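You operate a simulated robot arm through the tools that you are given. There is no shell and no other tool. Be economical: measure what you need, move in short steps, check, and stop when the job is done.

The job below is to be done with a simulated robot arm. You get a single attempt, and the scene is never put back.

## Task
Plug blue into blue and white into white, then run the column up.
Fine: switch the socket strip off first and on again after both plugs are home; run with the white handset till the green lamp shows.

It is judged by the outcome, as a careful person would: the job done as asked, and still so three seconds after it is handed in. It fails if anything else is knocked over, pushed out of place, dropped, spilled or broken.

## Robot
A 7-joint arm with a two-finger parallel gripper, fixed in place. Base frame: the origin is at the foot of the arm, x ahead of it, y to its left, z up; the work surface is at about z = 0.86. Units: m, rad, N and s.
With the tool pointing down near the work surface it reaches from about 0.24 to 0.68 m from the base axis. Its first joint turns from -1.152 to 1.152 rad. Payload 2.4 kg.
The TCP is the grasp point between the finger pads, 0.03 m short of the fingertips. In the tool frame z runs along the fingers and y along their closing line. The gripper opens to 0.094 m. The fingers are 0.028 m wide and 0.01 m thick; the gripper's body (0.05 by 0.096 m) begins 0.055 m behind the TCP.
Orientation is that of the tool frame in the base frame, as [roll, pitch, yaw] about the fixed x, y, z axes, in that order (R = Rz(yaw) Ry(pitch) Rx(roll)). With the fingers straight down and closing along the base's y, the tool's x points along the base's -x, its y along +y and its z along -z.

## Interface
- The arm moves only by the tool send_rows. Its argument "moves" is a list of rows, each a list of 3 entries, a list of its own where there are three numbers: the shift along the tool's x, y, z in m, then the turn, a rotation vector about the tool's x, y, z in rad, then the finger opening in m, from 0 to 0.094. In form: [[[dx, dy, dz], [wx, wy, wz], claw], ...]. A call has 1 to 12 rows; each row shifts and turns the commanded pose from where the row before left it, along the tool's axes as they then stand. Each row takes 0.2 s and may step no farther than 0.05 m and 0.15 rad from the row before; otherwise, or with a gripper value out of range, the whole call is refused. Where a pose cannot be reached the arm comes as near as it can. A force on the tool above 50 N (or 10 N above the force at the start of the call, whichever is more), or a blocked arm, ends the call early, and 0.2 s more pass. Each finger travels about 0.153 m/s and halts on what it meets, pressing with about 36 N; the grip force reading is that of the motor and also rises with nothing between the fingers. The clock runs only during rows and for 0.2 s after the last one: add rows that do not move to give the fingers time. The reply holds the time, the measured pose of the TCP, the force on the tool along the base axes, the opening and the grip force, in the units named above and with some noise.
- Cameras (640 x 400 px; columns grow to the right, rows downward): "scene" is fixed at [0.0306, 0.4655, 1.4504]; the picture's right is [-0.82, -0.58, 0.00], its down [-0.30, 0.42, -0.86] and it looks along [0.49, -0.70, -0.52] (base axes); focal length 364 px, centre (320, 200). "wrist" rides on the gripper at [-0.037, 0, -0.058] in the tool frame; the picture's right is [0.00, -1.00, 0.00], its down [0.97, 0.00, -0.24] and it looks along [0.24, 0.00, 0.97] (tool axes); focal length 218 px, centre (320, 200). There is no depth. A picture from a camera that has moved, and an enlarged one, comes with that camera's place and axes in the base frame and with its lens.
- snapshot(camera): a new picture of that camera. It takes no simulated time.
- zoom(camera, box): a new picture of the part [left, top, right, bottom] of that camera's present view, enlarged. It takes no simulated time.
- close_job(): hands the job in; it is judged then, once.

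Work in short steps. Places have to be worked out from the pictures, the camera data and where the tool is seen: move nearer, look again, correct. Check each grasp and each placing, and mend what went wrong. You have 120 turns and 76 pictures in all, those below and enlarged ones among them. Open the gripper and draw the arm clear of the work before you hand the job in, unless the task says otherwise; then end with one line.

The tools are called after "Request:" by a JSON object that holds its "op" and its "data". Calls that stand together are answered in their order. send_rows: Moves the arm, as the interface text tells. Its arguments: {"type":"object","properties":{"moves":{"type":"array"}},"required":["moves"]} The other tools are called the same way: snapshot (camera) takes a picture; zoom (camera, box) takes an enlarged picture of a part of a camera's view; close_job () hands the job in.

At the start:

```text
time_s: 0.0
tcp_pos: [0.4636, 0.0288, 1.2232]
tcp_rot: [3.141, 0.0, 3.141]
force: [0.6, 0.1, 0.4]
opening: 0.0937
finger_force: 0.0
```

scene: 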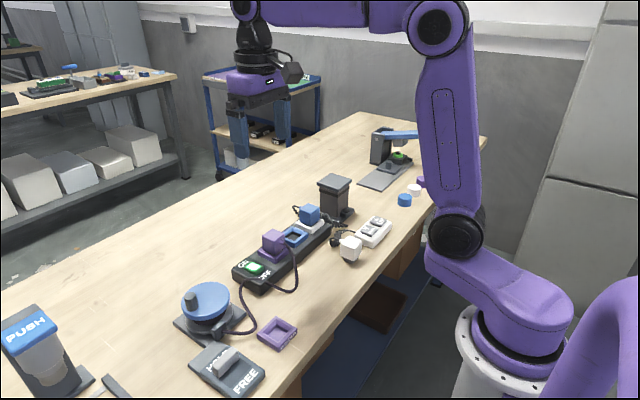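
wrist: 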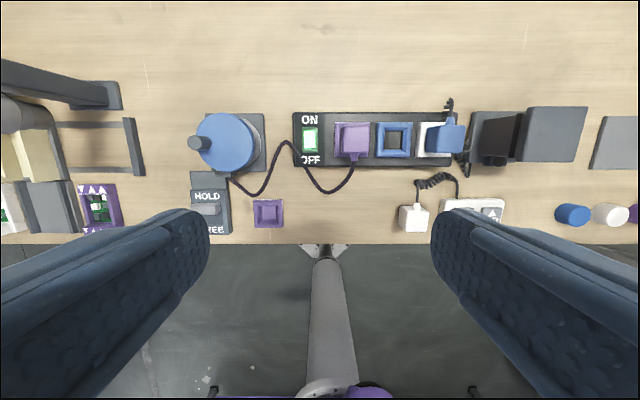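

I'll look more closely at the strip and its surroundings before moving.

Request:
{"op": "zoom", "data": {"camera": "scene", "box": [220, 160, 420, 300]}}

Request:
{"op": "zoom", "data": {"camera": "wrist", "box": [280, 80, 520, 240]}}

```text
2.86 times, centred on (320, 230) of scene
camera zoom: at [0.0306, 0.4655, 1.4504], right [-0.82, -0.58, 0.0], down [-0.3, 0.42, -0.86], along [0.49, -0.7, -0.52], focal length 1040 px, centre (320, 114)
```

zoom: 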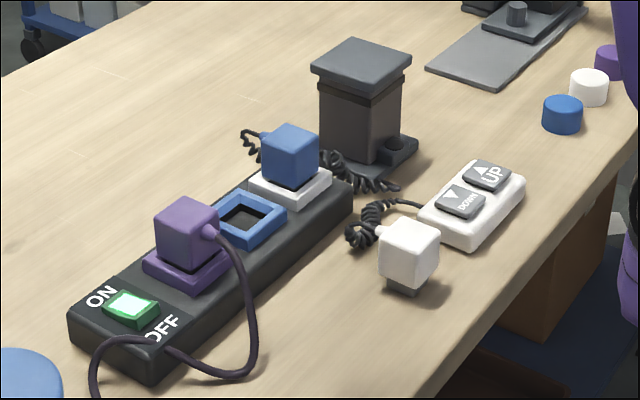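

```text
2.50 times, centred on (400, 160) of wrist
camera zoom: at [0.4996, 0.0274, 1.2794], right [0.0, -1.0, 0.0], down [-0.97, 0.0, 0.24], along [-0.24, 0.0, -0.97], focal length 546 px, centre (120, 300)
```

zoom: 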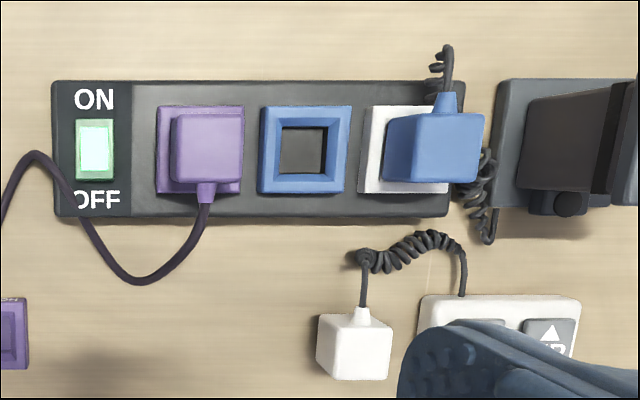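

The strip has purple plugged in place, blue plug sitting in the white socket, and the blue socket empty; the white plug stands on the table. The rocker is at about (0.51, 0.044). I close the fingers and lower above it for a closer look.

Request:
{"op": "send_rows", "data": {"moves": [[[-0.009, 0.004, 0.04], [0, 0, 0], 0.05], [[-0.009, 0.004, 0.04], [0, 0, 0], 0.0], [[-0.009, 0.004, 0.04], [0, 0, 0], 0.0], [[-0.009, 0.003, 0.04], [0, 0, 0], 0.0], [[0, 0, 0.04], [0, 0, 0], 0.0]]}}

Request:
{"op": "snapshot", "data": {"camera": "wrist"}}

Request:
{"op": "snapshot", "data": {"camera": "scene"}}

```text
time_s: 1.2
tcp_pos: [0.497, 0.0446, 1.0226]
tcp_rot: [3.14, 0.0, -3.141]
force: [0.5, -0.3, 0.2]
opening: 0.0
finger_force: 32.9
```

```text
71 pictures are left
camera wrist: at [0.533, 0.0437, 1.0791], right [0.0, -1.0, 0.0], down [-0.97, 0.0, 0.24], along [-0.24, 0.0, -0.97], focal length 218 px, centre (320, 200)
```

wrist: 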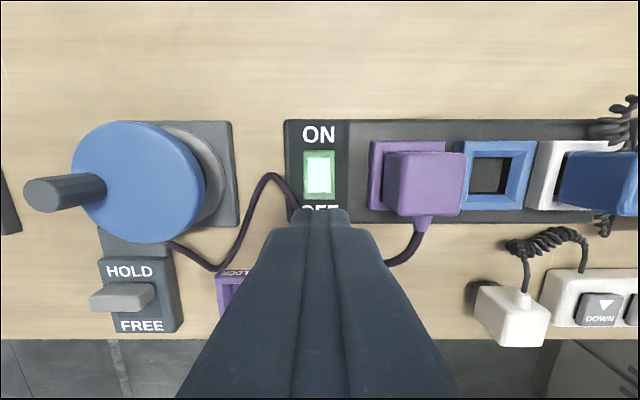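

```text
70 pictures are left
```

scene: 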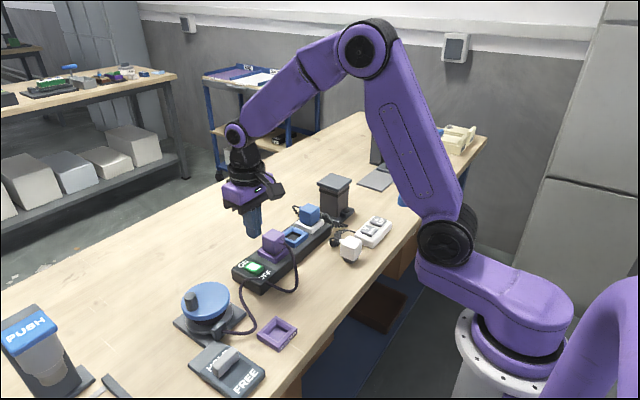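

Rocker spans x≈0.492–0.529 at y≈0.043; ON side is away. I lower the closed fingertips onto its OFF half in small steps, kept slightly off the purple cable.

Request:
{"op": "send_rows", "data": {"moves": [[[0, -0.004, 0.035], [0, 0, 0], 0.0], [[0, 0, 0.03], [0, 0, 0], 0.0], [[0, 0, 0.008], [0, 0, 0], 0.0], [[0, 0, 0.005], [0, 0, 0], 0.0], [[0, 0, 0.004], [0, 0, 0], 0.0]]}}

Request:
{"op": "snapshot", "data": {"camera": "wrist"}}

Request:
{"op": "zoom", "data": {"camera": "scene", "box": [220, 200, 340, 300]}}

```text
time_s: 2.4
tcp_pos: [0.4976, 0.0379, 0.9405]
tcp_rot: [-3.14, 0.001, 3.141]
force: [-0.2, -0.2, -0.6]
opening: 0.0
finger_force: 32.6
```

```text
69 pictures are left
camera wrist: at [0.5339, 0.0378, 0.9964], right [0.0, -1.0, 0.0], down [-0.97, 0.0, 0.24], along [-0.24, 0.0, -0.97], focal length 218 px, centre (320, 200)
```

wrist: 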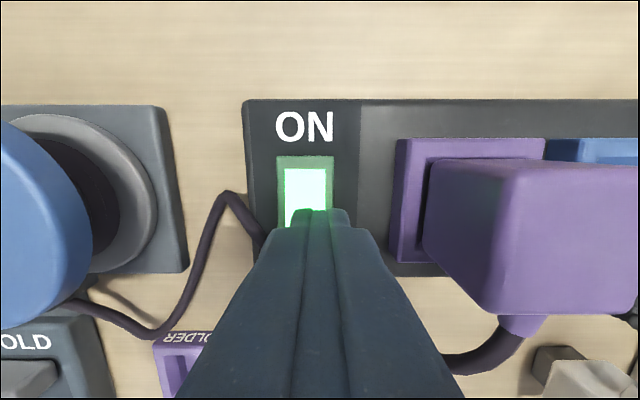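

```text
4.00 times, centred on (280, 250) of scene
camera zoom: at [0.0306, 0.4655, 1.4504], right [-0.82, -0.58, 0.0], down [-0.3, 0.42, -0.86], along [0.49, -0.7, -0.52], focal length 1457 px, centre (480, 0)
```

zoom: 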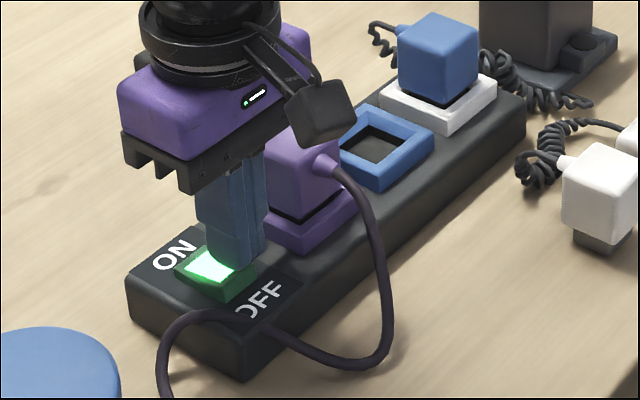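

Still just above contact and clear of the cable; I press further in small steps.

Request:
{"op": "send_rows", "data": {"moves": [[[0, 0.003, 0.003], [0, 0, 0], 0.0], [[0, 0, 0.003], [0, 0, 0], 0.0], [[0, 0, 0.003], [0, 0, 0], 0.0], [[0, 0, 0.003], [0, 0, 0], 0.0]]}}

Request:
{"op": "snapshot", "data": {"camera": "wrist"}}

```text
time_s: 3.4
tcp_pos: [0.4986, 0.0428, 0.9336]
tcp_rot: [3.141, 0.002, 3.141]
force: [-7.2, -1.1, 12.6]
opening: 0.0
finger_force: 33.5
stopped in row 4: the force on the tool passed its limit (the readings are from after the stop); the commanded pose is now the measured one
```

```text
67 pictures are left
camera wrist: at [0.5346, 0.0413, 0.99], right [0.0, -1.0, 0.0], down [-0.97, 0.0, 0.24], along [-0.24, 0.0, -0.97], focal length 218 px, centre (320, 200)
```

wrist: 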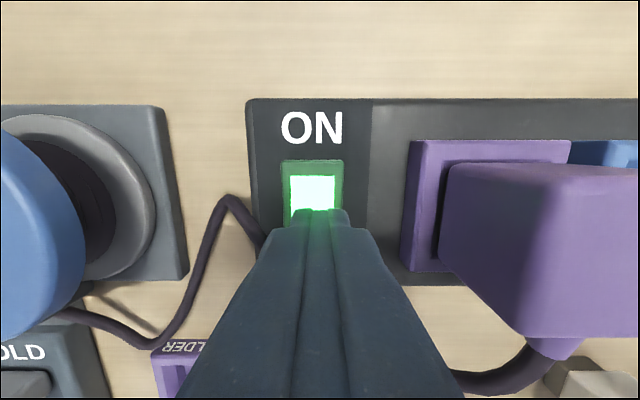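

Force limit reached but the lamp is still lit. I lift and look at the rocker itself.

Request:
{"op": "send_rows", "data": {"moves": [[[0, 0, -0.01], [0, 0, 0], 0.0], [[0.04, 0, -0.03], [0, 0, 0], 0.0]]}}

Request:
{"op": "zoom", "data": {"camera": "wrist", "box": [240, 60, 400, 220]}}

Request:
{"op": "zoom", "data": {"camera": "scene", "box": [230, 240, 300, 300]}}

```text
time_s: 4.0
tcp_pos: [0.4588, 0.0422, 0.972]
tcp_rot: [3.14, 0.004, -3.141]
force: [-0.7, -0.3, -0.4]
opening: 0.0
finger_force: 32.6
```

```text
2.50 times, centred on (320, 140) of wrist
camera zoom: at [0.4946, 0.0409, 1.0288], right [0.0, -1.0, 0.0], down [-0.97, 0.0, 0.24], along [-0.24, 0.0, -0.97], focal length 546 px, centre (320, 350)
```

zoom: 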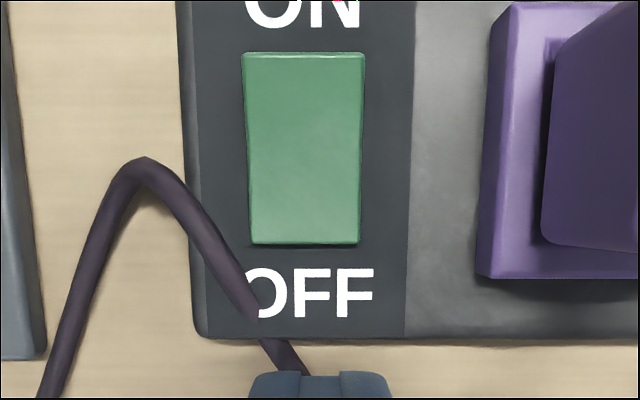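

```text
6.67 times, centred on (265, 270) of scene
camera zoom: at [0.0307, 0.4655, 1.4504], right [-0.82, -0.58, 0.0], down [-0.3, 0.42, -0.86], along [0.49, -0.7, -0.52], focal length 2428 px, centre (687, -267)
```

zoom: 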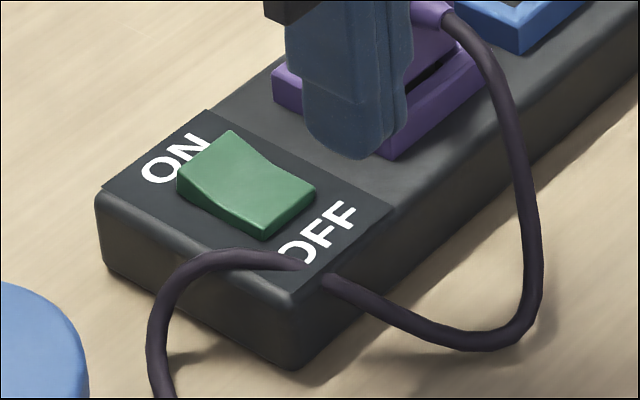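

The rocker is now dark with its OFF end down: the strip is off. I rise and move above the blue plug with open fingers.

Request:
{"op": "send_rows", "data": {"moves": [[[0, 0, -0.045], [0, 0, 0], 0.0], [[-0.01, -0.045, -0.033], [0, 0, 0], 0.03], [[-0.01, -0.045, 0], [0, 0, 0], 0.074], [[-0.011, -0.045, 0], [0, 0, 0], 0.074], [[-0.01, -0.045, 0], [0, 0, 0], 0.074], [[-0.01, -0.025, 0], [0, 0, 0], 0.074]]}}

Request:
{"op": "snapshot", "data": {"camera": "wrist"}}

Request:
{"op": "zoom", "data": {"camera": "scene", "box": [240, 140, 400, 280]}}

```text
refused: row 2 steps farther than a row can; nothing moved
```

```text
64 pictures are left
camera wrist: at [0.4946, 0.0409, 1.0288], right [0.0, -1.0, 0.0], down [-0.97, 0.0, 0.24], along [-0.24, 0.0, -0.97], focal length 218 px, centre (320, 200)
```

wrist: 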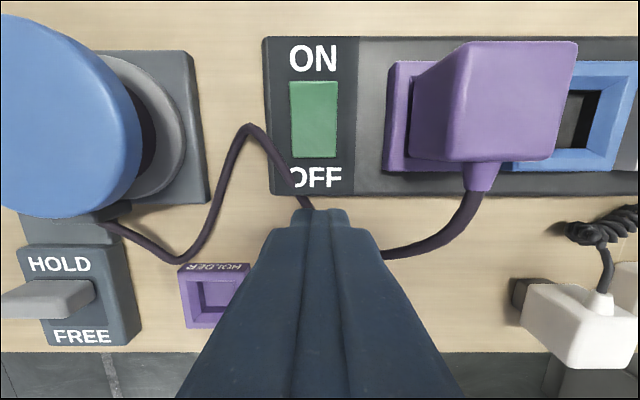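

```text
2.86 times, centred on (320, 210) of scene
camera zoom: at [0.0307, 0.4655, 1.4504], right [-0.82, -0.58, 0.0], down [-0.3, 0.42, -0.86], along [0.49, -0.7, -0.52], focal length 1040 px, centre (320, 171)
```

zoom: 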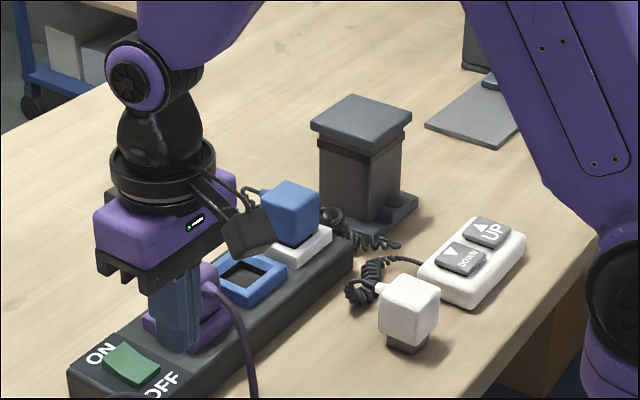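

One row stepped too far; I resend with smaller steps.

Request:
{"op": "send_rows", "data": {"moves": [[[0, 0, -0.045], [0, 0, 0], 0.0], [[0, -0.02, -0.033], [0, 0, 0], 0.03], [[-0.012, -0.045, 0], [0, 0, 0], 0.074], [[-0.013, -0.045, 0], [0, 0, 0], 0.074], [[-0.013, -0.045, 0], [0, 0, 0], 0.074], [[-0.013, -0.045, 0], [0, 0, 0], 0.074]]}}

Request:
{"op": "snapshot", "data": {"camera": "wrist"}}

Request:
{"op": "zoom", "data": {"camera": "scene", "box": [240, 140, 400, 280]}}

```text
time_s: 5.3
tcp_pos: [0.5107, -0.1599, 1.0497]
tcp_rot: [3.14, 0.003, -3.141]
force: [0.4, -1.2, 0.3]
opening: 0.0739
finger_force: 0.0
```

```text
62 pictures are left
camera wrist: at [0.5464, -0.1608, 1.1065], right [0.0, -1.0, 0.0], down [-0.97, 0.0, 0.24], along [-0.24, 0.0, -0.97], focal length 218 px, centre (320, 200)
```

wrist: 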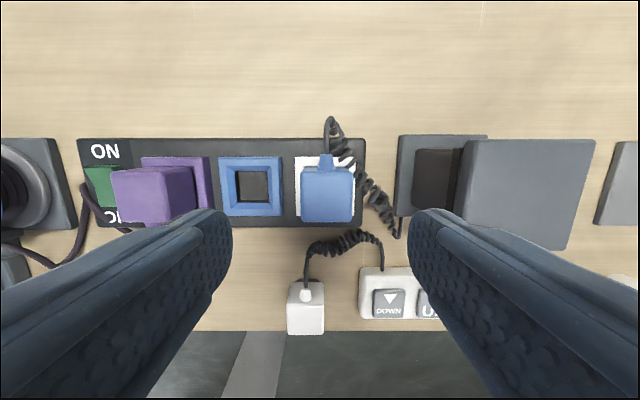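

```text
2.86 times, centred on (320, 210) of scene
camera zoom: at [0.0306, 0.4655, 1.4504], right [-0.82, -0.58, 0.0], down [-0.3, 0.42, -0.86], along [0.49, -0.7, -0.52], focal length 1040 px, centre (320, 171)
```

zoom: 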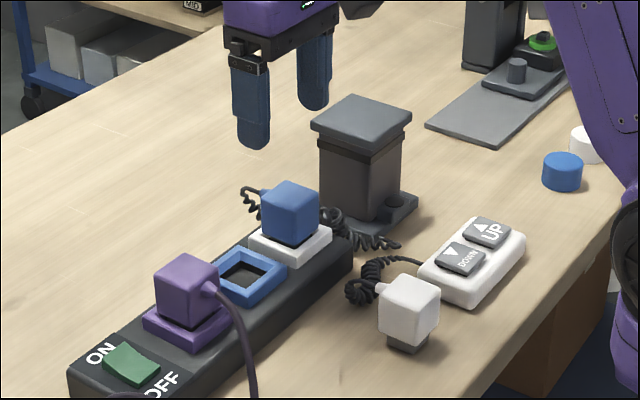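

Blue plug centre is about (0.51, −0.166), top near z 0.945; socket pitch works out near 0.070 m. I descend around it and close.

Request:
{"op": "send_rows", "data": {"moves": [[[0, -0.006, 0.04], [0, 0, 0], 0.074], [[0, 0, 0.04], [0, 0, 0], 0.074], [[0, 0, 0.03], [0, 0, 0], 0.074]]}}

Request:
{"op": "snapshot", "data": {"camera": "wrist"}}

Request:
{"op": "zoom", "data": {"camera": "scene", "box": [260, 160, 360, 260]}}

```text
time_s: 6.2
tcp_pos: [0.5117, -0.1632, 0.9388]
tcp_rot: [-3.141, 0.005, -3.14]
force: [0.2, 0.5, 0.1]
opening: 0.0736
finger_force: 0.0
```

```text
60 pictures are left
camera wrist: at [0.5468, -0.1639, 0.9963], right [0.0, -1.0, 0.0], down [-0.97, 0.0, 0.24], along [-0.24, 0.0, -0.97], focal length 218 px, centre (320, 200)
```

wrist: 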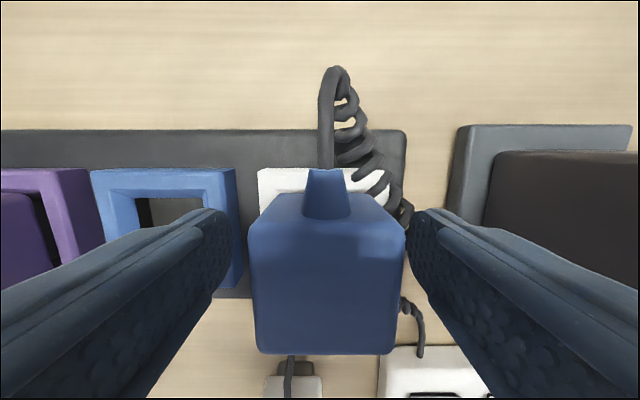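

```text
4.00 times, centred on (310, 210) of scene
camera zoom: at [0.0306, 0.4655, 1.4504], right [-0.82, -0.58, 0.0], down [-0.3, 0.42, -0.86], along [0.49, -0.7, -0.52], focal length 1457 px, centre (360, 160)
```

zoom: 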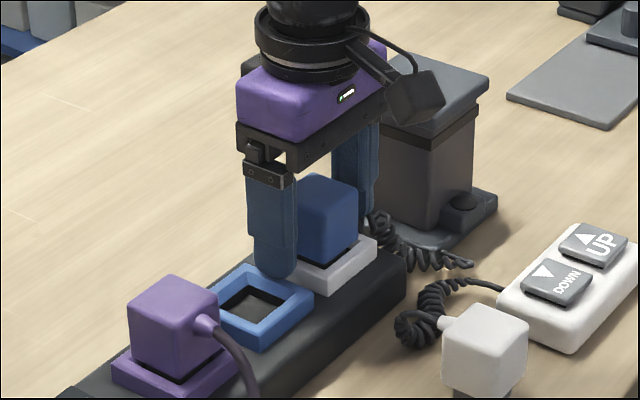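

Fingers straddle the blue plug well. I close on it.

Request:
{"op": "send_rows", "data": {"moves": [[[0, 0, 0], [0, 0, 0], 0.03], [[0, 0, 0], [0, 0, 0], 0.03]]}}

```text
time_s: 6.8
tcp_pos: [0.5117, -0.1641, 0.9403]
tcp_rot: [-3.138, 0.003, 3.142]
force: [-0.4, 0.0, -0.5]
opening: 0.0439
finger_force: 36.2
```

Gripped at 0.044 m opening. I pull it straight up slowly.

Request:
{"op": "send_rows", "data": {"moves": [[[0, 0, -0.005], [0, 0, 0], 0.03], [[0, 0, -0.008], [0, 0, 0], 0.03], [[0, 0, -0.012], [0, 0, 0], 0.03], [[0, 0, -0.015], [0, 0, 0], 0.03]]}}

Request:
{"op": "zoom", "data": {"camera": "scene", "box": [240, 140, 380, 260]}}

```text
time_s: 7.8
tcp_pos: [0.5093, -0.1635, 0.9811]
tcp_rot: [-3.141, 0.004, 3.141]
force: [1.3, -0.2, -0.7]
opening: 0.0437
finger_force: 36.3
```

```text
3.33 times, centred on (310, 200) of scene
camera zoom: at [0.0306, 0.4655, 1.4504], right [-0.82, -0.58, 0.0], down [-0.3, 0.42, -0.86], along [0.49, -0.7, -0.52], focal length 1214 px, centre (353, 200)
```

zoom: 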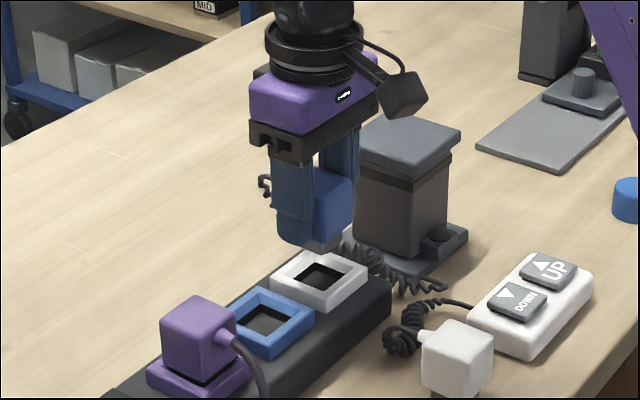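

The plug is out. I shift it 0.070 m in +y above the blue socket and check alignment.

Request:
{"op": "send_rows", "data": {"moves": [[[0, 0.035, 0], [0, 0, 0], 0.03], [[0, 0.035, 0], [0, 0, 0], 0.03], [[0, 0, 0], [0, 0, 0], 0.03]]}}

Request:
{"op": "snapshot", "data": {"camera": "wrist"}}

Request:
{"op": "zoom", "data": {"camera": "scene", "box": [240, 180, 340, 270]}}

```text
time_s: 8.6
tcp_pos: [0.5083, -0.0947, 0.9814]
tcp_rot: [3.141, 0.004, 3.14]
force: [-0.3, -1.0, -1.0]
opening: 0.0435
finger_force: 36.0
```

```text
57 pictures are left
camera wrist: at [0.5443, -0.0953, 1.0377], right [0.0, -1.0, 0.0], down [-0.97, 0.0, 0.24], along [-0.24, 0.0, -0.97], focal length 218 px, centre (320, 200)
```

wrist: 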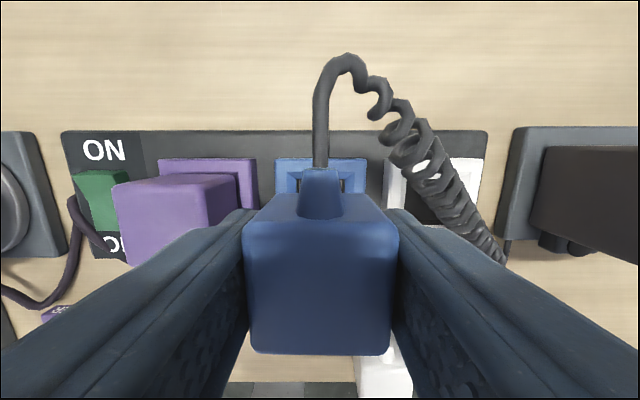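

```text
4.44 times, centred on (290, 225) of scene
camera zoom: at [0.0306, 0.4655, 1.4504], right [-0.82, -0.58, 0.0], down [-0.3, 0.42, -0.86], along [0.49, -0.7, -0.52], focal length 1619 px, centre (453, 89)
```

zoom: 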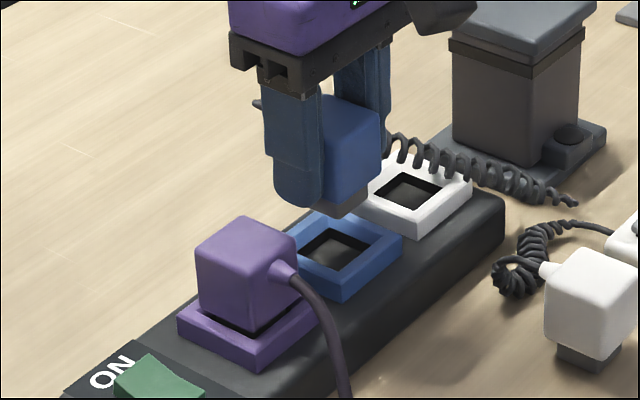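

Plug and blue socket are both centred at column 321, so alignment in y is right. I lower 0.040 m in small steps.

Request:
{"op": "send_rows", "data": {"moves": [[[0, 0, 0.012], [0, 0, 0], 0.03], [[0, 0, 0.008], [0, 0, 0], 0.03], [[0, 0, 0.006], [0, 0, 0], 0.03], [[0, 0, 0.005], [0, 0, 0], 0.03], [[0, 0, 0.005], [0, 0, 0], 0.03], [[0, 0, 0.004], [0, 0, 0], 0.03]]}}

Request:
{"op": "zoom", "data": {"camera": "scene", "box": [240, 180, 340, 270]}}

```text
time_s: 9.9
tcp_pos: [0.5085, -0.094, 0.9405]
tcp_rot: [-3.141, 0.005, 3.141]
force: [0.8, -0.5, -1.1]
opening: 0.0433
finger_force: 35.8
```

```text
4.44 times, centred on (290, 225) of scene
camera zoom: at [0.0307, 0.4655, 1.4504], right [-0.82, -0.58, 0.0], down [-0.3, 0.42, -0.86], along [0.49, -0.7, -0.52], focal length 1619 px, centre (453, 89)
```

zoom: 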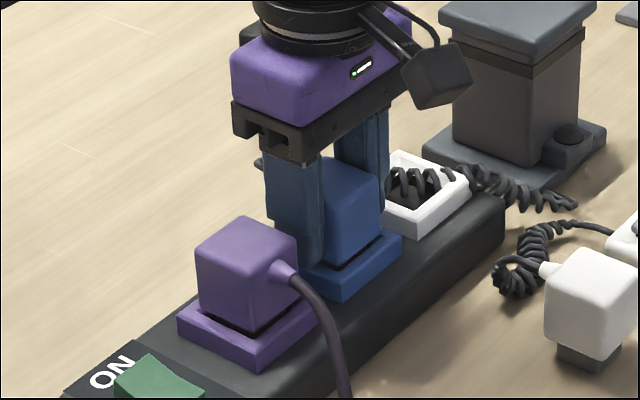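

It slid in freely. I press down until contact to seat it fully.

Request:
{"op": "send_rows", "data": {"moves": [[[0, 0, 0.002], [0, 0, 0], 0.03], [[0, 0, 0.002], [0, 0, 0], 0.03], [[0, 0, 0.002], [0, 0, 0], 0.03]]}}

Request:
{"op": "zoom", "data": {"camera": "scene", "box": [240, 180, 340, 270]}}

```text
time_s: 10.8
tcp_pos: [0.5116, -0.0936, 0.9392]
tcp_rot: [3.14, 0.008, 3.141]
force: [-0.8, -0.4, 4.9]
opening: 0.0437
finger_force: 35.8
stopped in row 3: the force on the tool passed its limit (the readings are from after the stop); the commanded pose is now the measured one
```

```text
4.44 times, centred on (290, 225) of scene
camera zoom: at [0.0305, 0.4655, 1.4504], right [-0.82, -0.58, 0.0], down [-0.3, 0.42, -0.86], along [0.49, -0.7, -0.52], focal length 1619 px, centre (453, 89)
```

zoom: 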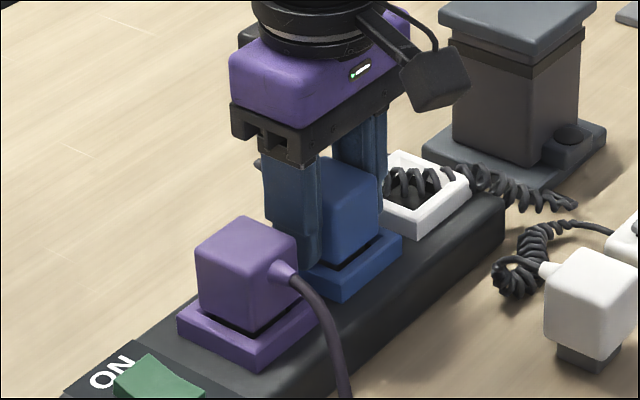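

Bottomed out. I release gently (opening 0.058 to miss the purple plug) and rise.

Request:
{"op": "send_rows", "data": {"moves": [[[0, 0, 0], [0, 0, 0], 0.058], [[0, 0, 0], [0, 0, 0], 0.058], [[0, 0, -0.03], [0, 0, 0], 0.058], [[0, 0, -0.04], [0, 0, 0], 0.058], [[0, 0, -0.04], [0, 0, 0], 0.058]]}}

Request:
{"op": "snapshot", "data": {"camera": "wrist"}}

Request:
{"op": "zoom", "data": {"camera": "scene", "box": [240, 160, 400, 270]}}

```text
time_s: 12.0
tcp_pos: [0.5094, -0.0949, 1.0502]
tcp_rot: [-3.141, 0.007, 3.141]
force: [-0.1, 0.0, 0.1]
opening: 0.0577
finger_force: 0.0
```

```text
53 pictures are left
camera wrist: at [0.5453, -0.0958, 1.1061], right [0.0, -1.0, 0.0], down [-0.97, 0.0, 0.23], along [-0.23, 0.0, -0.97], focal length 218 px, centre (320, 200)
```

wrist: 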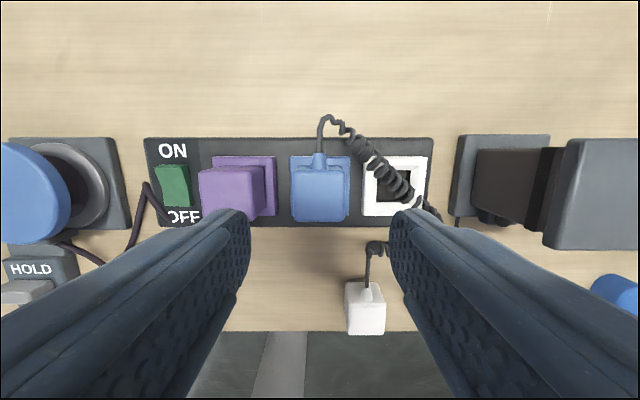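

```text
3.64 times, centred on (320, 215) of scene
camera zoom: at [0.0306, 0.4655, 1.4504], right [-0.82, -0.58, 0.0], down [-0.3, 0.42, -0.86], along [0.49, -0.7, -0.52], focal length 1324 px, centre (320, 146)
```

zoom: 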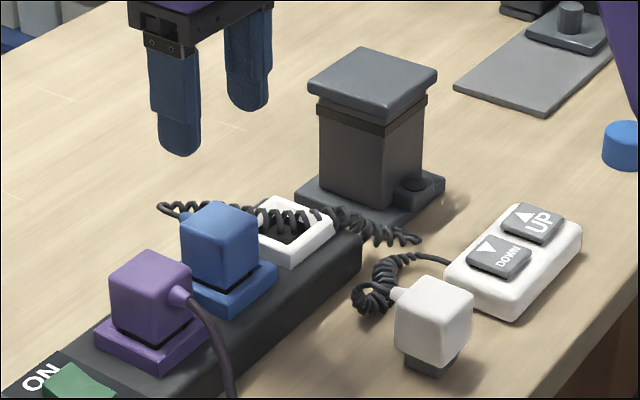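

Blue is seated and upright. Now I move above the white plug, estimated near (0.376, −0.143).

Request:
{"op": "send_rows", "data": {"moves": [[[0.04, -0.015, 0], [0, 0, 0], 0.074], [[0.04, -0.015, 0], [0, 0, 0], 0.074], [[0.04, -0.018, 0], [0, 0, 0], 0.074], [[0.013, 0, 0], [0, 0, 0], 0.074]]}}

Request:
{"op": "snapshot", "data": {"camera": "wrist"}}

Request:
{"op": "zoom", "data": {"camera": "scene", "box": [300, 180, 420, 280]}}

```text
time_s: 13.0
tcp_pos: [0.3762, -0.142, 1.0464]
tcp_rot: [-3.141, 0.007, -3.14]
force: [-0.3, -0.4, 0.0]
opening: 0.0741
finger_force: 0.0
```

```text
51 pictures are left
camera wrist: at [0.4127, -0.1434, 1.1041], right [0.0, -1.0, 0.0], down [-0.97, 0.0, 0.23], along [-0.23, 0.0, -0.97], focal length 218 px, centre (320, 200)
```

wrist: 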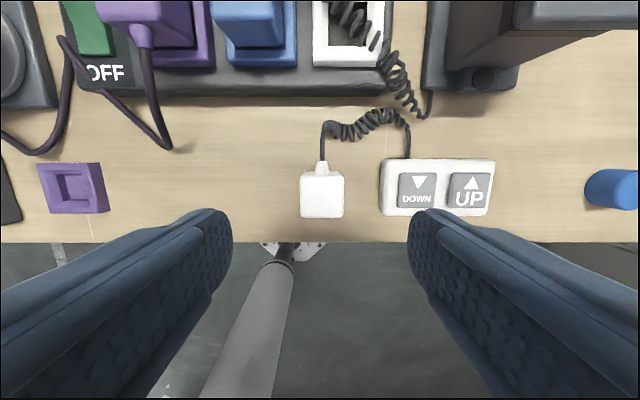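

```text
4.00 times, centred on (360, 230) of scene
camera zoom: at [0.0306, 0.4655, 1.4504], right [-0.82, -0.58, 0.0], down [-0.3, 0.42, -0.86], along [0.49, -0.7, -0.52], focal length 1457 px, centre (160, 80)
```

zoom: 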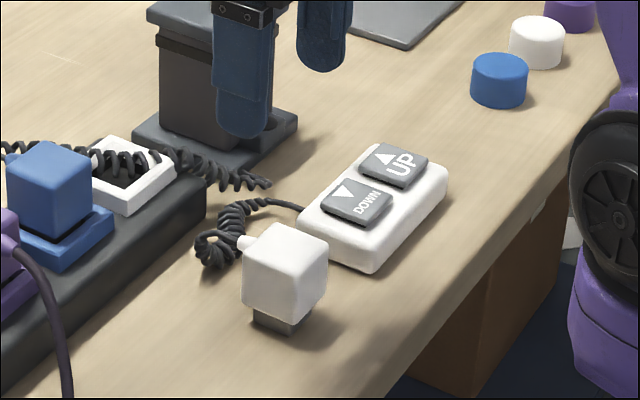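

White plug is square to the axes at about (0.368, −0.145). I descend around it with opening 0.066 to stay clear of the handset.

Request:
{"op": "send_rows", "data": {"moves": [[[0.006, -0.003, 0.045], [0, 0, 0], 0.066], [[0, 0, 0.045], [0, 0, 0], 0.066], [[0, 0, 0.044], [0, 0, 0], 0.066], [[0, 0, 0], [0, 0, 0], 0.066]]}}

Request:
{"op": "snapshot", "data": {"camera": "wrist"}}

Request:
{"op": "zoom", "data": {"camera": "scene", "box": [300, 180, 420, 280]}}

```text
time_s: 14.0
tcp_pos: [0.3723, -0.1453, 0.9122]
tcp_rot: [-3.141, 0.008, 3.142]
force: [-0.9, -0.2, -0.2]
opening: 0.0662
finger_force: 0.1
```

```text
49 pictures are left
camera wrist: at [0.4079, -0.1455, 0.9693], right [0.0, -1.0, 0.0], down [-0.97, 0.0, 0.23], along [-0.23, 0.0, -0.97], focal length 218 px, centre (320, 200)
```

wrist: 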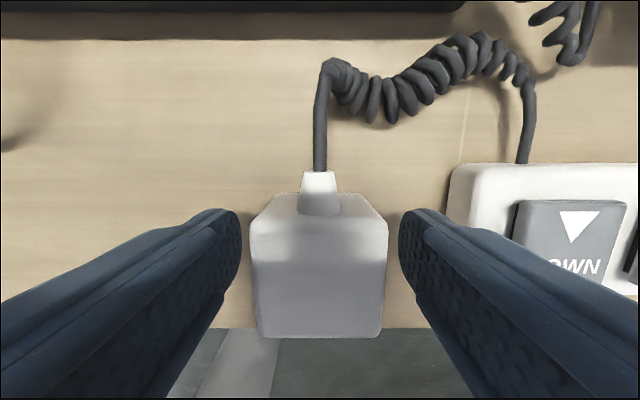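

```text
4.00 times, centred on (360, 230) of scene
camera zoom: at [0.0306, 0.4655, 1.4504], right [-0.82, -0.58, 0.0], down [-0.3, 0.42, -0.86], along [0.49, -0.7, -0.52], focal length 1457 px, centre (160, 80)
```

zoom: 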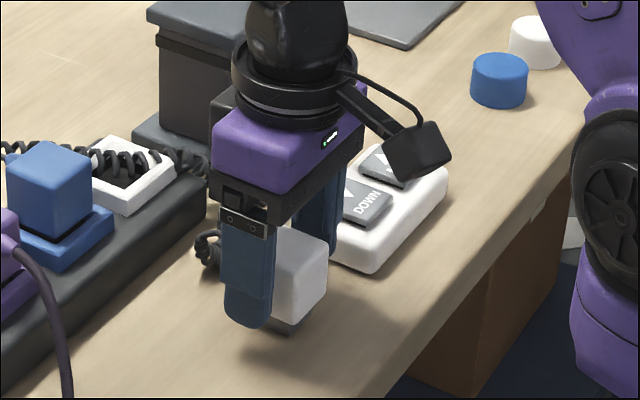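

Plug is centred; comparing with the blue grasp it sits ~8 mm lower relative to the fingers and 2 mm nearer. I correct, then close.

Request:
{"op": "send_rows", "data": {"moves": [[[0.002, 0, 0.006], [0, 0, 0], 0.066], [[0, 0, 0], [0, 0, 0], 0.03], [[0, 0, 0], [0, 0, 0], 0.03]]}}

```text
time_s: 14.8
tcp_pos: [0.3687, -0.1447, 0.9063]
tcp_rot: [3.141, 0.007, 3.141]
force: [-0.3, -0.3, -0.2]
opening: 0.0439
finger_force: 36.0
```

Gripped. I lift, shift y toward −0.165, and then carry it over, checking the cord.

Request:
{"op": "send_rows", "data": {"moves": [[[0, 0, -0.03], [0, 0, 0], 0.03], [[0, 0, -0.045], [0, 0, 0], 0.03], [[-0.02, -0.02, -0.015], [0, 0, 0], 0.03], [[-0.04, 0, 0], [0, 0, 0], 0.03], [[-0.04, 0, 0], [0, 0, 0], 0.03], [[-0.04, 0, 0], [0, 0, 0], 0.03], [[0, 0, 0], [0, 0, 0], 0.03]]}}

Request:
{"op": "snapshot", "data": {"camera": "wrist"}}

Request:
{"op": "zoom", "data": {"camera": "scene", "box": [260, 150, 400, 260]}}

```text
time_s: 16.4
tcp_pos: [0.508, -0.1647, 0.9979]
tcp_rot: [-3.141, 0.007, -3.141]
force: [-0.4, 0.4, -1.3]
opening: 0.0435
finger_force: 36.1
```

```text
47 pictures are left
camera wrist: at [0.5452, -0.1657, 1.0557], right [0.0, -1.0, 0.0], down [-0.97, 0.0, 0.23], along [-0.23, 0.0, -0.97], focal length 218 px, centre (320, 200)
```

wrist: 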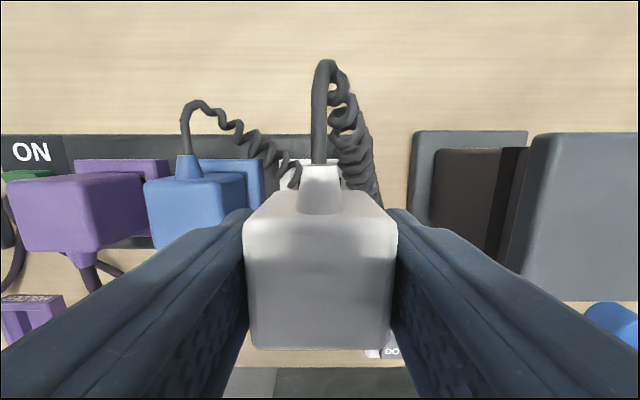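

```text
3.64 times, centred on (330, 205) of scene
camera zoom: at [0.0306, 0.4655, 1.4504], right [-0.82, -0.58, 0.0], down [-0.3, 0.42, -0.86], along [0.49, -0.7, -0.52], focal length 1324 px, centre (284, 182)
```

zoom: 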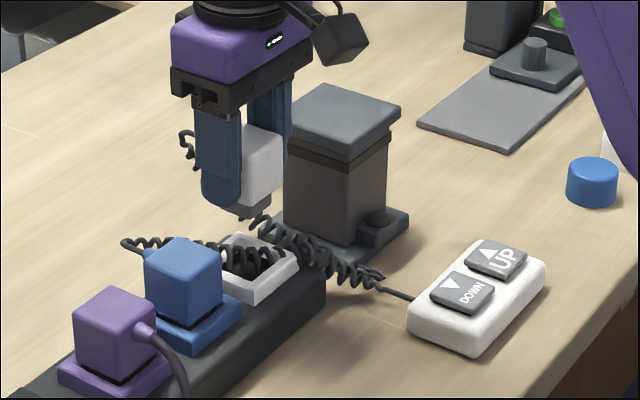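

Handset is undisturbed and the plug is almost over the white socket; I shift 1 mm in +x and +y and lower in steps, watching the force.

Request:
{"op": "send_rows", "data": {"moves": [[[-0.001, 0.001, 0.02], [0, 0, 0], 0.03], [[0, 0, 0.01], [0, 0, 0], 0.03], [[0, 0, 0.007], [0, 0, 0], 0.03], [[0, 0, 0.005], [0, 0, 0], 0.03], [[0, 0, 0.005], [0, 0, 0], 0.03], [[0, 0, 0.005], [0, 0, 0], 0.03]]}}

Request:
{"op": "zoom", "data": {"camera": "scene", "box": [260, 170, 360, 260]}}

```text
time_s: 17.8
tcp_pos: [0.5116, -0.1651, 0.9442]
tcp_rot: [3.141, 0.007, 3.141]
force: [-0.9, -0.3, 0.8]
opening: 0.0436
finger_force: 36.3
```

```text
4.44 times, centred on (310, 215) of scene
camera zoom: at [0.0306, 0.4655, 1.4504], right [-0.82, -0.58, 0.0], down [-0.3, 0.42, -0.86], along [0.49, -0.7, -0.52], focal length 1619 px, centre (364, 133)
```

zoom: 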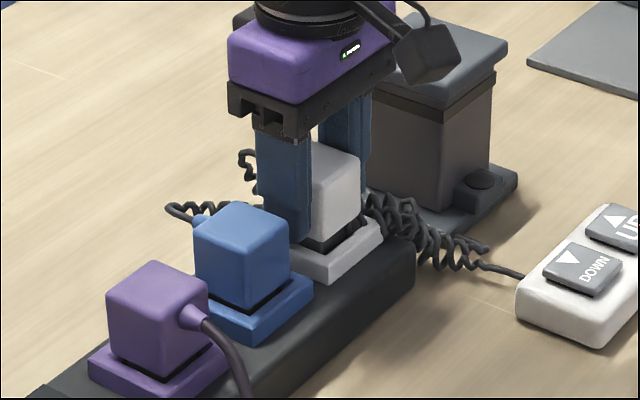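

No resistance and nearly down. I press the rest until it bottoms.

Request:
{"op": "send_rows", "data": {"moves": [[[0, 0, 0.003], [0, 0, 0], 0.03], [[0, 0, 0.002], [0, 0, 0], 0.03], [[0, 0, 0.002], [0, 0, 0], 0.03], [[0, 0, 0.002], [0, 0, 0], 0.03], [[0, 0, 0.002], [0, 0, 0], 0.03]]}}

Request:
{"op": "zoom", "data": {"camera": "scene", "box": [260, 170, 360, 260]}}

```text
time_s: 19.0
tcp_pos: [0.5118, -0.1636, 0.9383]
tcp_rot: [-3.14, 0.01, -3.141]
force: [-7.2, 1.9, 10.5]
opening: 0.0435
finger_force: 36.3
stopped in row 5: the force on the tool passed its limit (the readings are from after the stop); the commanded pose is now the measured one
```

```text
4.44 times, centred on (310, 215) of scene
camera zoom: at [0.0303, 0.4656, 1.4503], right [-0.82, -0.58, 0.0], down [-0.3, 0.42, -0.86], along [0.49, -0.7, -0.52], focal length 1619 px, centre (364, 133)
```

zoom: 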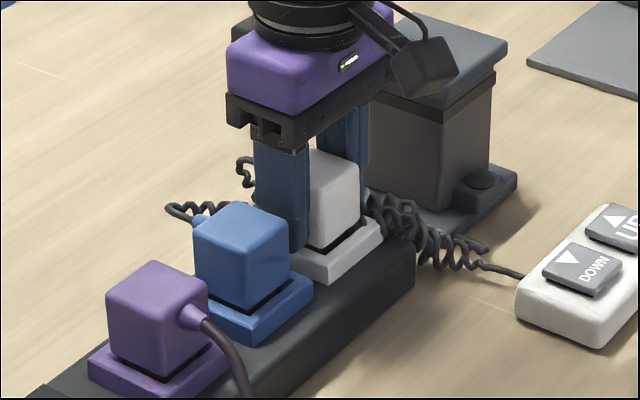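

White is seated like the others. I release, rise, and return closed above the rocker's ON half (x≈0.525, y≈0.043).

Request:
{"op": "send_rows", "data": {"moves": [[[0, 0, 0], [0, 0, 0], 0.054], [[0, 0, 0], [0, 0, 0], 0.054], [[0, 0, -0.03], [0, 0, 0], 0.054], [[0, 0, -0.04], [0, 0, 0], 0.054], [[0, 0, -0.035], [0, 0, 0], 0.0], [[-0.003, 0.048, 0], [0, 0, 0], 0.0], [[-0.003, 0.048, 0], [0, 0, 0], 0.0], [[-0.003, 0.048, 0], [0, 0, 0], 0.0], [[-0.004, 0.048, 0], [0, 0, 0], 0.0], [[0, 0.015, 0], [0, 0, 0], 0.0]]}}

Request:
{"op": "snapshot", "data": {"camera": "wrist"}}

Request:
{"op": "zoom", "data": {"camera": "scene", "box": [230, 170, 400, 290]}}

```text
time_s: 21.2
tcp_pos: [0.5257, 0.0427, 1.0417]
tcp_rot: [-3.14, 0.013, 3.14]
force: [0.1, 0.2, 1.1]
opening: 0.0001
finger_force: 33.4
```

```text
43 pictures are left
camera wrist: at [0.5602, 0.043, 1.0997], right [0.0, -1.0, 0.0], down [-0.97, 0.0, 0.23], along [-0.23, 0.0, -0.97], focal length 218 px, centre (320, 200)
```

wrist: 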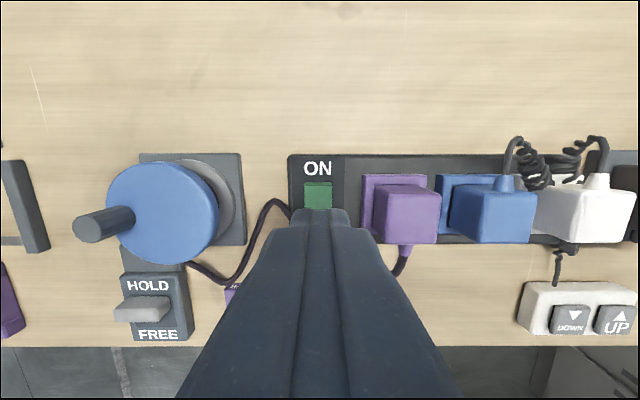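

```text
3.33 times, centred on (315, 230) of scene
camera zoom: at [0.0306, 0.4655, 1.4504], right [-0.82, -0.58, 0.0], down [-0.3, 0.42, -0.86], along [0.49, -0.7, -0.52], focal length 1214 px, centre (337, 100)
```

zoom: 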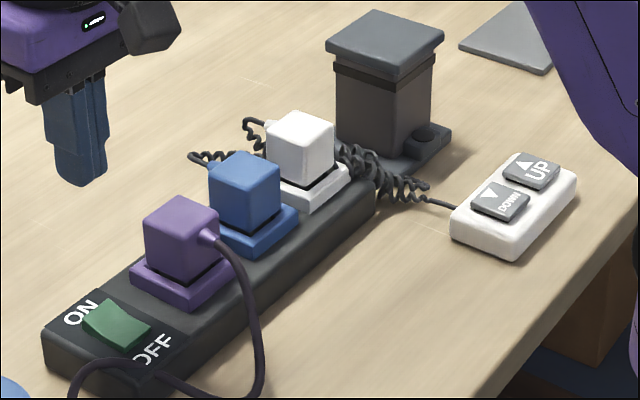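

Both plugs sit properly. I lower onto the ON half.

Request:
{"op": "send_rows", "data": {"moves": [[[0, 0, 0.045], [0, 0, 0], 0.0], [[0, 0, 0.045], [0, 0, 0], 0.0], [[0, 0, 0.008], [0, 0, 0], 0.0], [[0, 0, 0.004], [0, 0, 0], 0.0], [[0, 0, 0.003], [0, 0, 0], 0.0], [[0, 0, 0.003], [0, 0, 0], 0.0], [[0, 0, 0.003], [0, 0, 0], 0.0], [[0, 0, 0.003], [0, 0, 0], 0.0]]}}

Request:
{"op": "send_rows", "data": {"moves": [[[0, 0, -0.02], [0, 0, 0], 0.0], [[0, 0, -0.045], [0, 0, 0], 0.0], [[0, 0, -0.045], [0, 0, 0], 0.0]]}}

Request:
{"op": "zoom", "data": {"camera": "scene", "box": [230, 170, 400, 290]}}

```text
time_s: 23.1
tcp_pos: [0.5274, 0.0427, 0.9337]
tcp_rot: [3.141, 0.018, 3.14]
force: [-1.8, 0.1, 5.9]
opening: 0.0002
finger_force: 33.3
stopped in row 8: the force on the tool passed its limit (the readings are from after the stop); the commanded pose is now the measured one
```

```text
time_s: 23.9
tcp_pos: [0.5254, 0.046, 1.0425]
tcp_rot: [3.142, 0.018, 3.141]
force: [-0.2, -0.3, -0.8]
opening: 0.0
finger_force: 32.7
```

```text
3.33 times, centred on (315, 230) of scene
camera zoom: at [0.0306, 0.4655, 1.4504], right [-0.82, -0.58, 0.0], down [-0.3, 0.42, -0.86], along [0.49, -0.7, -0.52], focal length 1214 px, centre (337, 100)
```

zoom: 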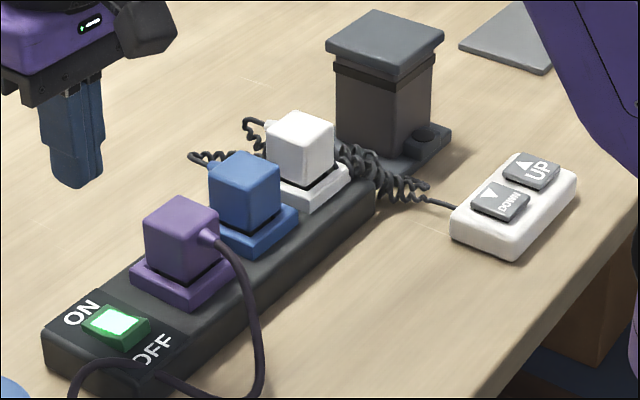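

The strip is on again. I travel above the handset's UP button, estimated at (0.370, −0.298).

Request:
{"op": "send_rows", "data": {"moves": [[[0.0195, -0.043, 0], [0, 0, 0], 0.0], [[0.0195, -0.043, 0], [0, 0, 0], 0.0], [[0.0195, -0.043, 0], [0, 0, 0], 0.0], [[0.0195, -0.043, 0], [0, 0, 0], 0.0], [[0.0195, -0.043, 0], [0, 0, 0], 0.0], [[0.0195, -0.043, 0], [0, 0, 0], 0.0], [[0.0195, -0.043, 0], [0, 0, 0], 0.0], [[0.0195, -0.043, 0], [0, 0, 0], 0.0]]}}

Request:
{"op": "snapshot", "data": {"camera": "wrist"}}

Request:
{"op": "snapshot", "data": {"camera": "scene"}}

```text
time_s: 25.7
tcp_pos: [0.3718, -0.3012, 1.0424]
tcp_rot: [-3.139, 0.02, -3.141]
force: [0.6, -1.1, -0.3]
opening: 0.0
finger_force: 32.9
```

```text
40 pictures are left
camera wrist: at [0.4064, -0.3018, 1.099], right [0.0, -1.0, 0.0], down [-0.98, 0.0, 0.22], along [-0.22, 0.0, -0.98], focal length 218 px, centre (320, 200)
```

wrist: 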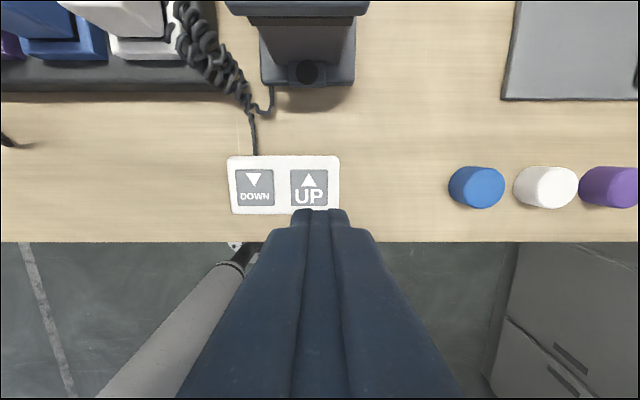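

```text
39 pictures are left
```

scene: 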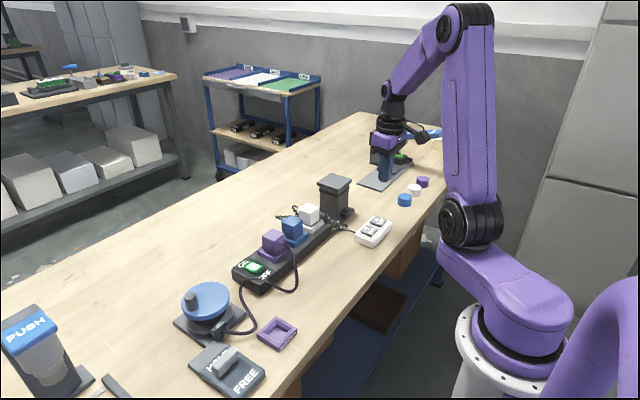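

The UP centre is at about (0.371, −0.292). I correct y by 9 mm and descend to just above it.

Request:
{"op": "send_rows", "data": {"moves": [[[0, 0.009, 0.045], [0, 0, 0], 0.0], [[0, 0, 0.045], [0, 0, 0], 0.0], [[0, 0, 0.015], [0, 0, 0], 0.0], [[0, 0, 0.006], [0, 0, 0], 0.0]]}}

Request:
{"op": "snapshot", "data": {"camera": "wrist"}}

Request:
{"op": "zoom", "data": {"camera": "scene", "box": [300, 150, 440, 260]}}

```text
time_s: 26.7
tcp_pos: [0.3737, -0.292, 0.9301]
tcp_rot: [-3.139, 0.02, -3.139]
force: [-0.5, 0.3, 0.3]
opening: 0.0
finger_force: 33.1
```

```text
38 pictures are left
camera wrist: at [0.4077, -0.2925, 0.9863], right [0.0, -1.0, 0.0], down [-0.98, 0.0, 0.22], along [-0.22, 0.0, -0.98], focal length 218 px, centre (320, 200)
```

wrist: 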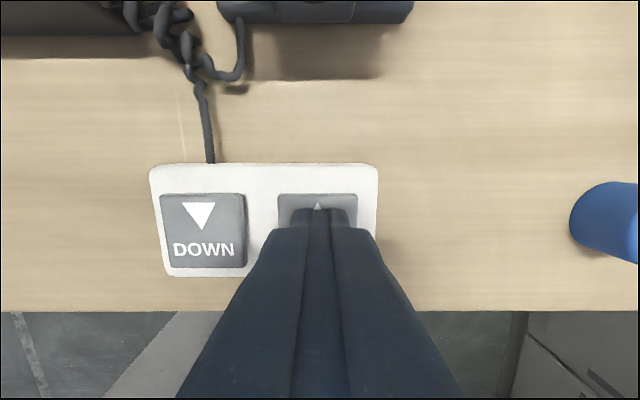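

```text
3.64 times, centred on (370, 205) of scene
camera zoom: at [0.0306, 0.4655, 1.4504], right [-0.82, -0.58, 0.0], down [-0.3, 0.42, -0.86], along [0.49, -0.7, -0.52], focal length 1324 px, centre (138, 182)
```

zoom: 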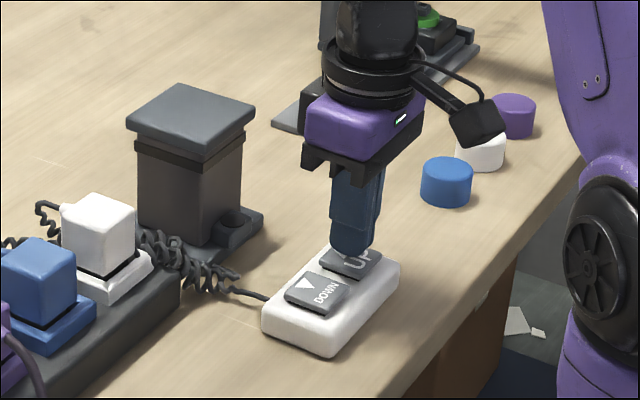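

The finger is centred over UP and the scene camera sees the column's lamp. I press down in small steps.

Request:
{"op": "send_rows", "data": {"moves": [[[0, 0, 0.004], [0, 0, 0], 0.0], [[0, 0, 0.003], [0, 0, 0], 0.0], [[0, 0, 0.002], [0, 0, 0], 0.0], [[0, 0, 0.002], [0, 0, 0], 0.0]]}}

Request:
{"op": "zoom", "data": {"camera": "scene", "box": [300, 150, 440, 260]}}

```text
time_s: 27.7
tcp_pos: [0.3714, -0.2903, 0.9186]
tcp_rot: [-3.14, 0.019, 3.141]
force: [2.2, -0.9, 8.7]
opening: 0.0001
finger_force: 33.5
```

```text
3.64 times, centred on (370, 205) of scene
camera zoom: at [0.0306, 0.4656, 1.4503], right [-0.82, -0.58, 0.0], down [-0.3, 0.42, -0.86], along [0.49, -0.7, -0.52], focal length 1324 px, centre (138, 182)
```

zoom: 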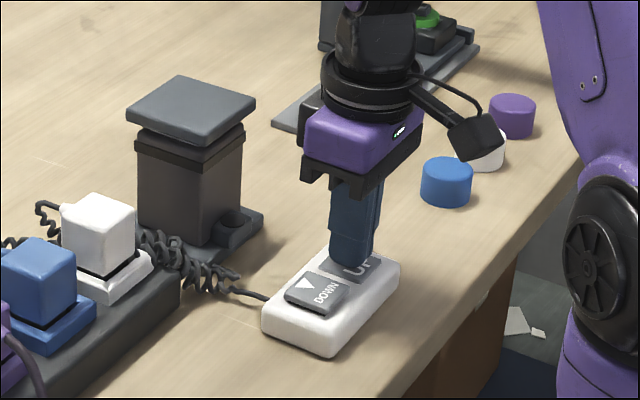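

The column is rising. I hold still for short spells and watch the lamp.

Request:
{"op": "send_rows", "data": {"moves": [[[0, 0, 0], [0, 0, 0], 0.0], [[0, 0, 0], [0, 0, 0], 0.0]]}}

Request:
{"op": "zoom", "data": {"camera": "scene", "box": [300, 110, 440, 260]}}

```text
time_s: 28.3
tcp_pos: [0.3723, -0.2919, 0.9189]
tcp_rot: [-3.14, 0.02, -3.141]
force: [3.9, 0.5, 8.2]
opening: 0.0
finger_force: 33.0
```

```text
2.67 times, centred on (370, 185) of scene
camera zoom: at [0.0306, 0.4656, 1.4503], right [-0.82, -0.58, 0.0], down [-0.3, 0.42, -0.86], along [0.49, -0.7, -0.52], focal length 971 px, centre (187, 240)
```

zoom: 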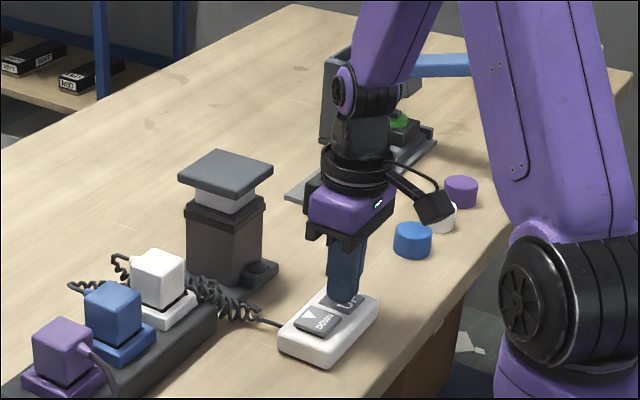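

It keeps rising, lamp still dark. I hold on.

Request:
{"op": "send_rows", "data": {"moves": [[[0, 0, 0], [0, 0, 0], 0.0], [[0, 0, 0], [0, 0, 0], 0.0]]}}

Request:
{"op": "zoom", "data": {"camera": "scene", "box": [300, 110, 440, 260]}}

```text
time_s: 28.9
tcp_pos: [0.3718, -0.2915, 0.9202]
tcp_rot: [-3.141, 0.019, 3.141]
force: [4.2, -1.0, 9.0]
opening: 0.0
finger_force: 32.9
```

```text
2.67 times, centred on (370, 185) of scene
camera zoom: at [0.0306, 0.4656, 1.4503], right [-0.82, -0.58, 0.0], down [-0.3, 0.42, -0.86], along [0.49, -0.7, -0.52], focal length 971 px, centre (187, 240)
```

zoom: 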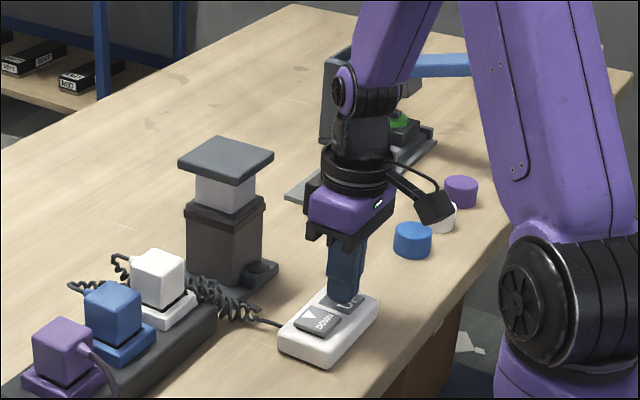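

About 12 px more travel per 0.6 s; lamp still dark. I continue holding.

Request:
{"op": "send_rows", "data": {"moves": [[[0, 0, 0], [0, 0, 0], 0.0], [[0, 0, 0], [0, 0, 0], 0.0]]}}

Request:
{"op": "zoom", "data": {"camera": "scene", "box": [300, 110, 440, 260]}}

```text
time_s: 29.5
tcp_pos: [0.3726, -0.292, 0.9192]
tcp_rot: [-3.139, 0.02, -3.141]
force: [3.3, -0.8, 8.2]
opening: 0.0001
finger_force: 32.9
```

```text
2.67 times, centred on (370, 185) of scene
camera zoom: at [0.0306, 0.4656, 1.4504], right [-0.82, -0.58, 0.0], down [-0.3, 0.42, -0.86], along [0.49, -0.7, -0.52], focal length 971 px, centre (187, 240)
```

zoom: 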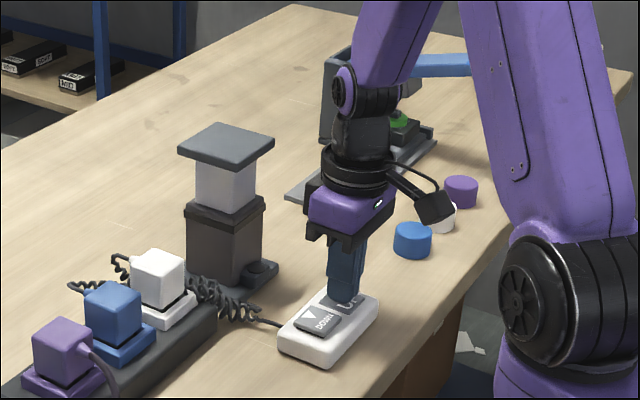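

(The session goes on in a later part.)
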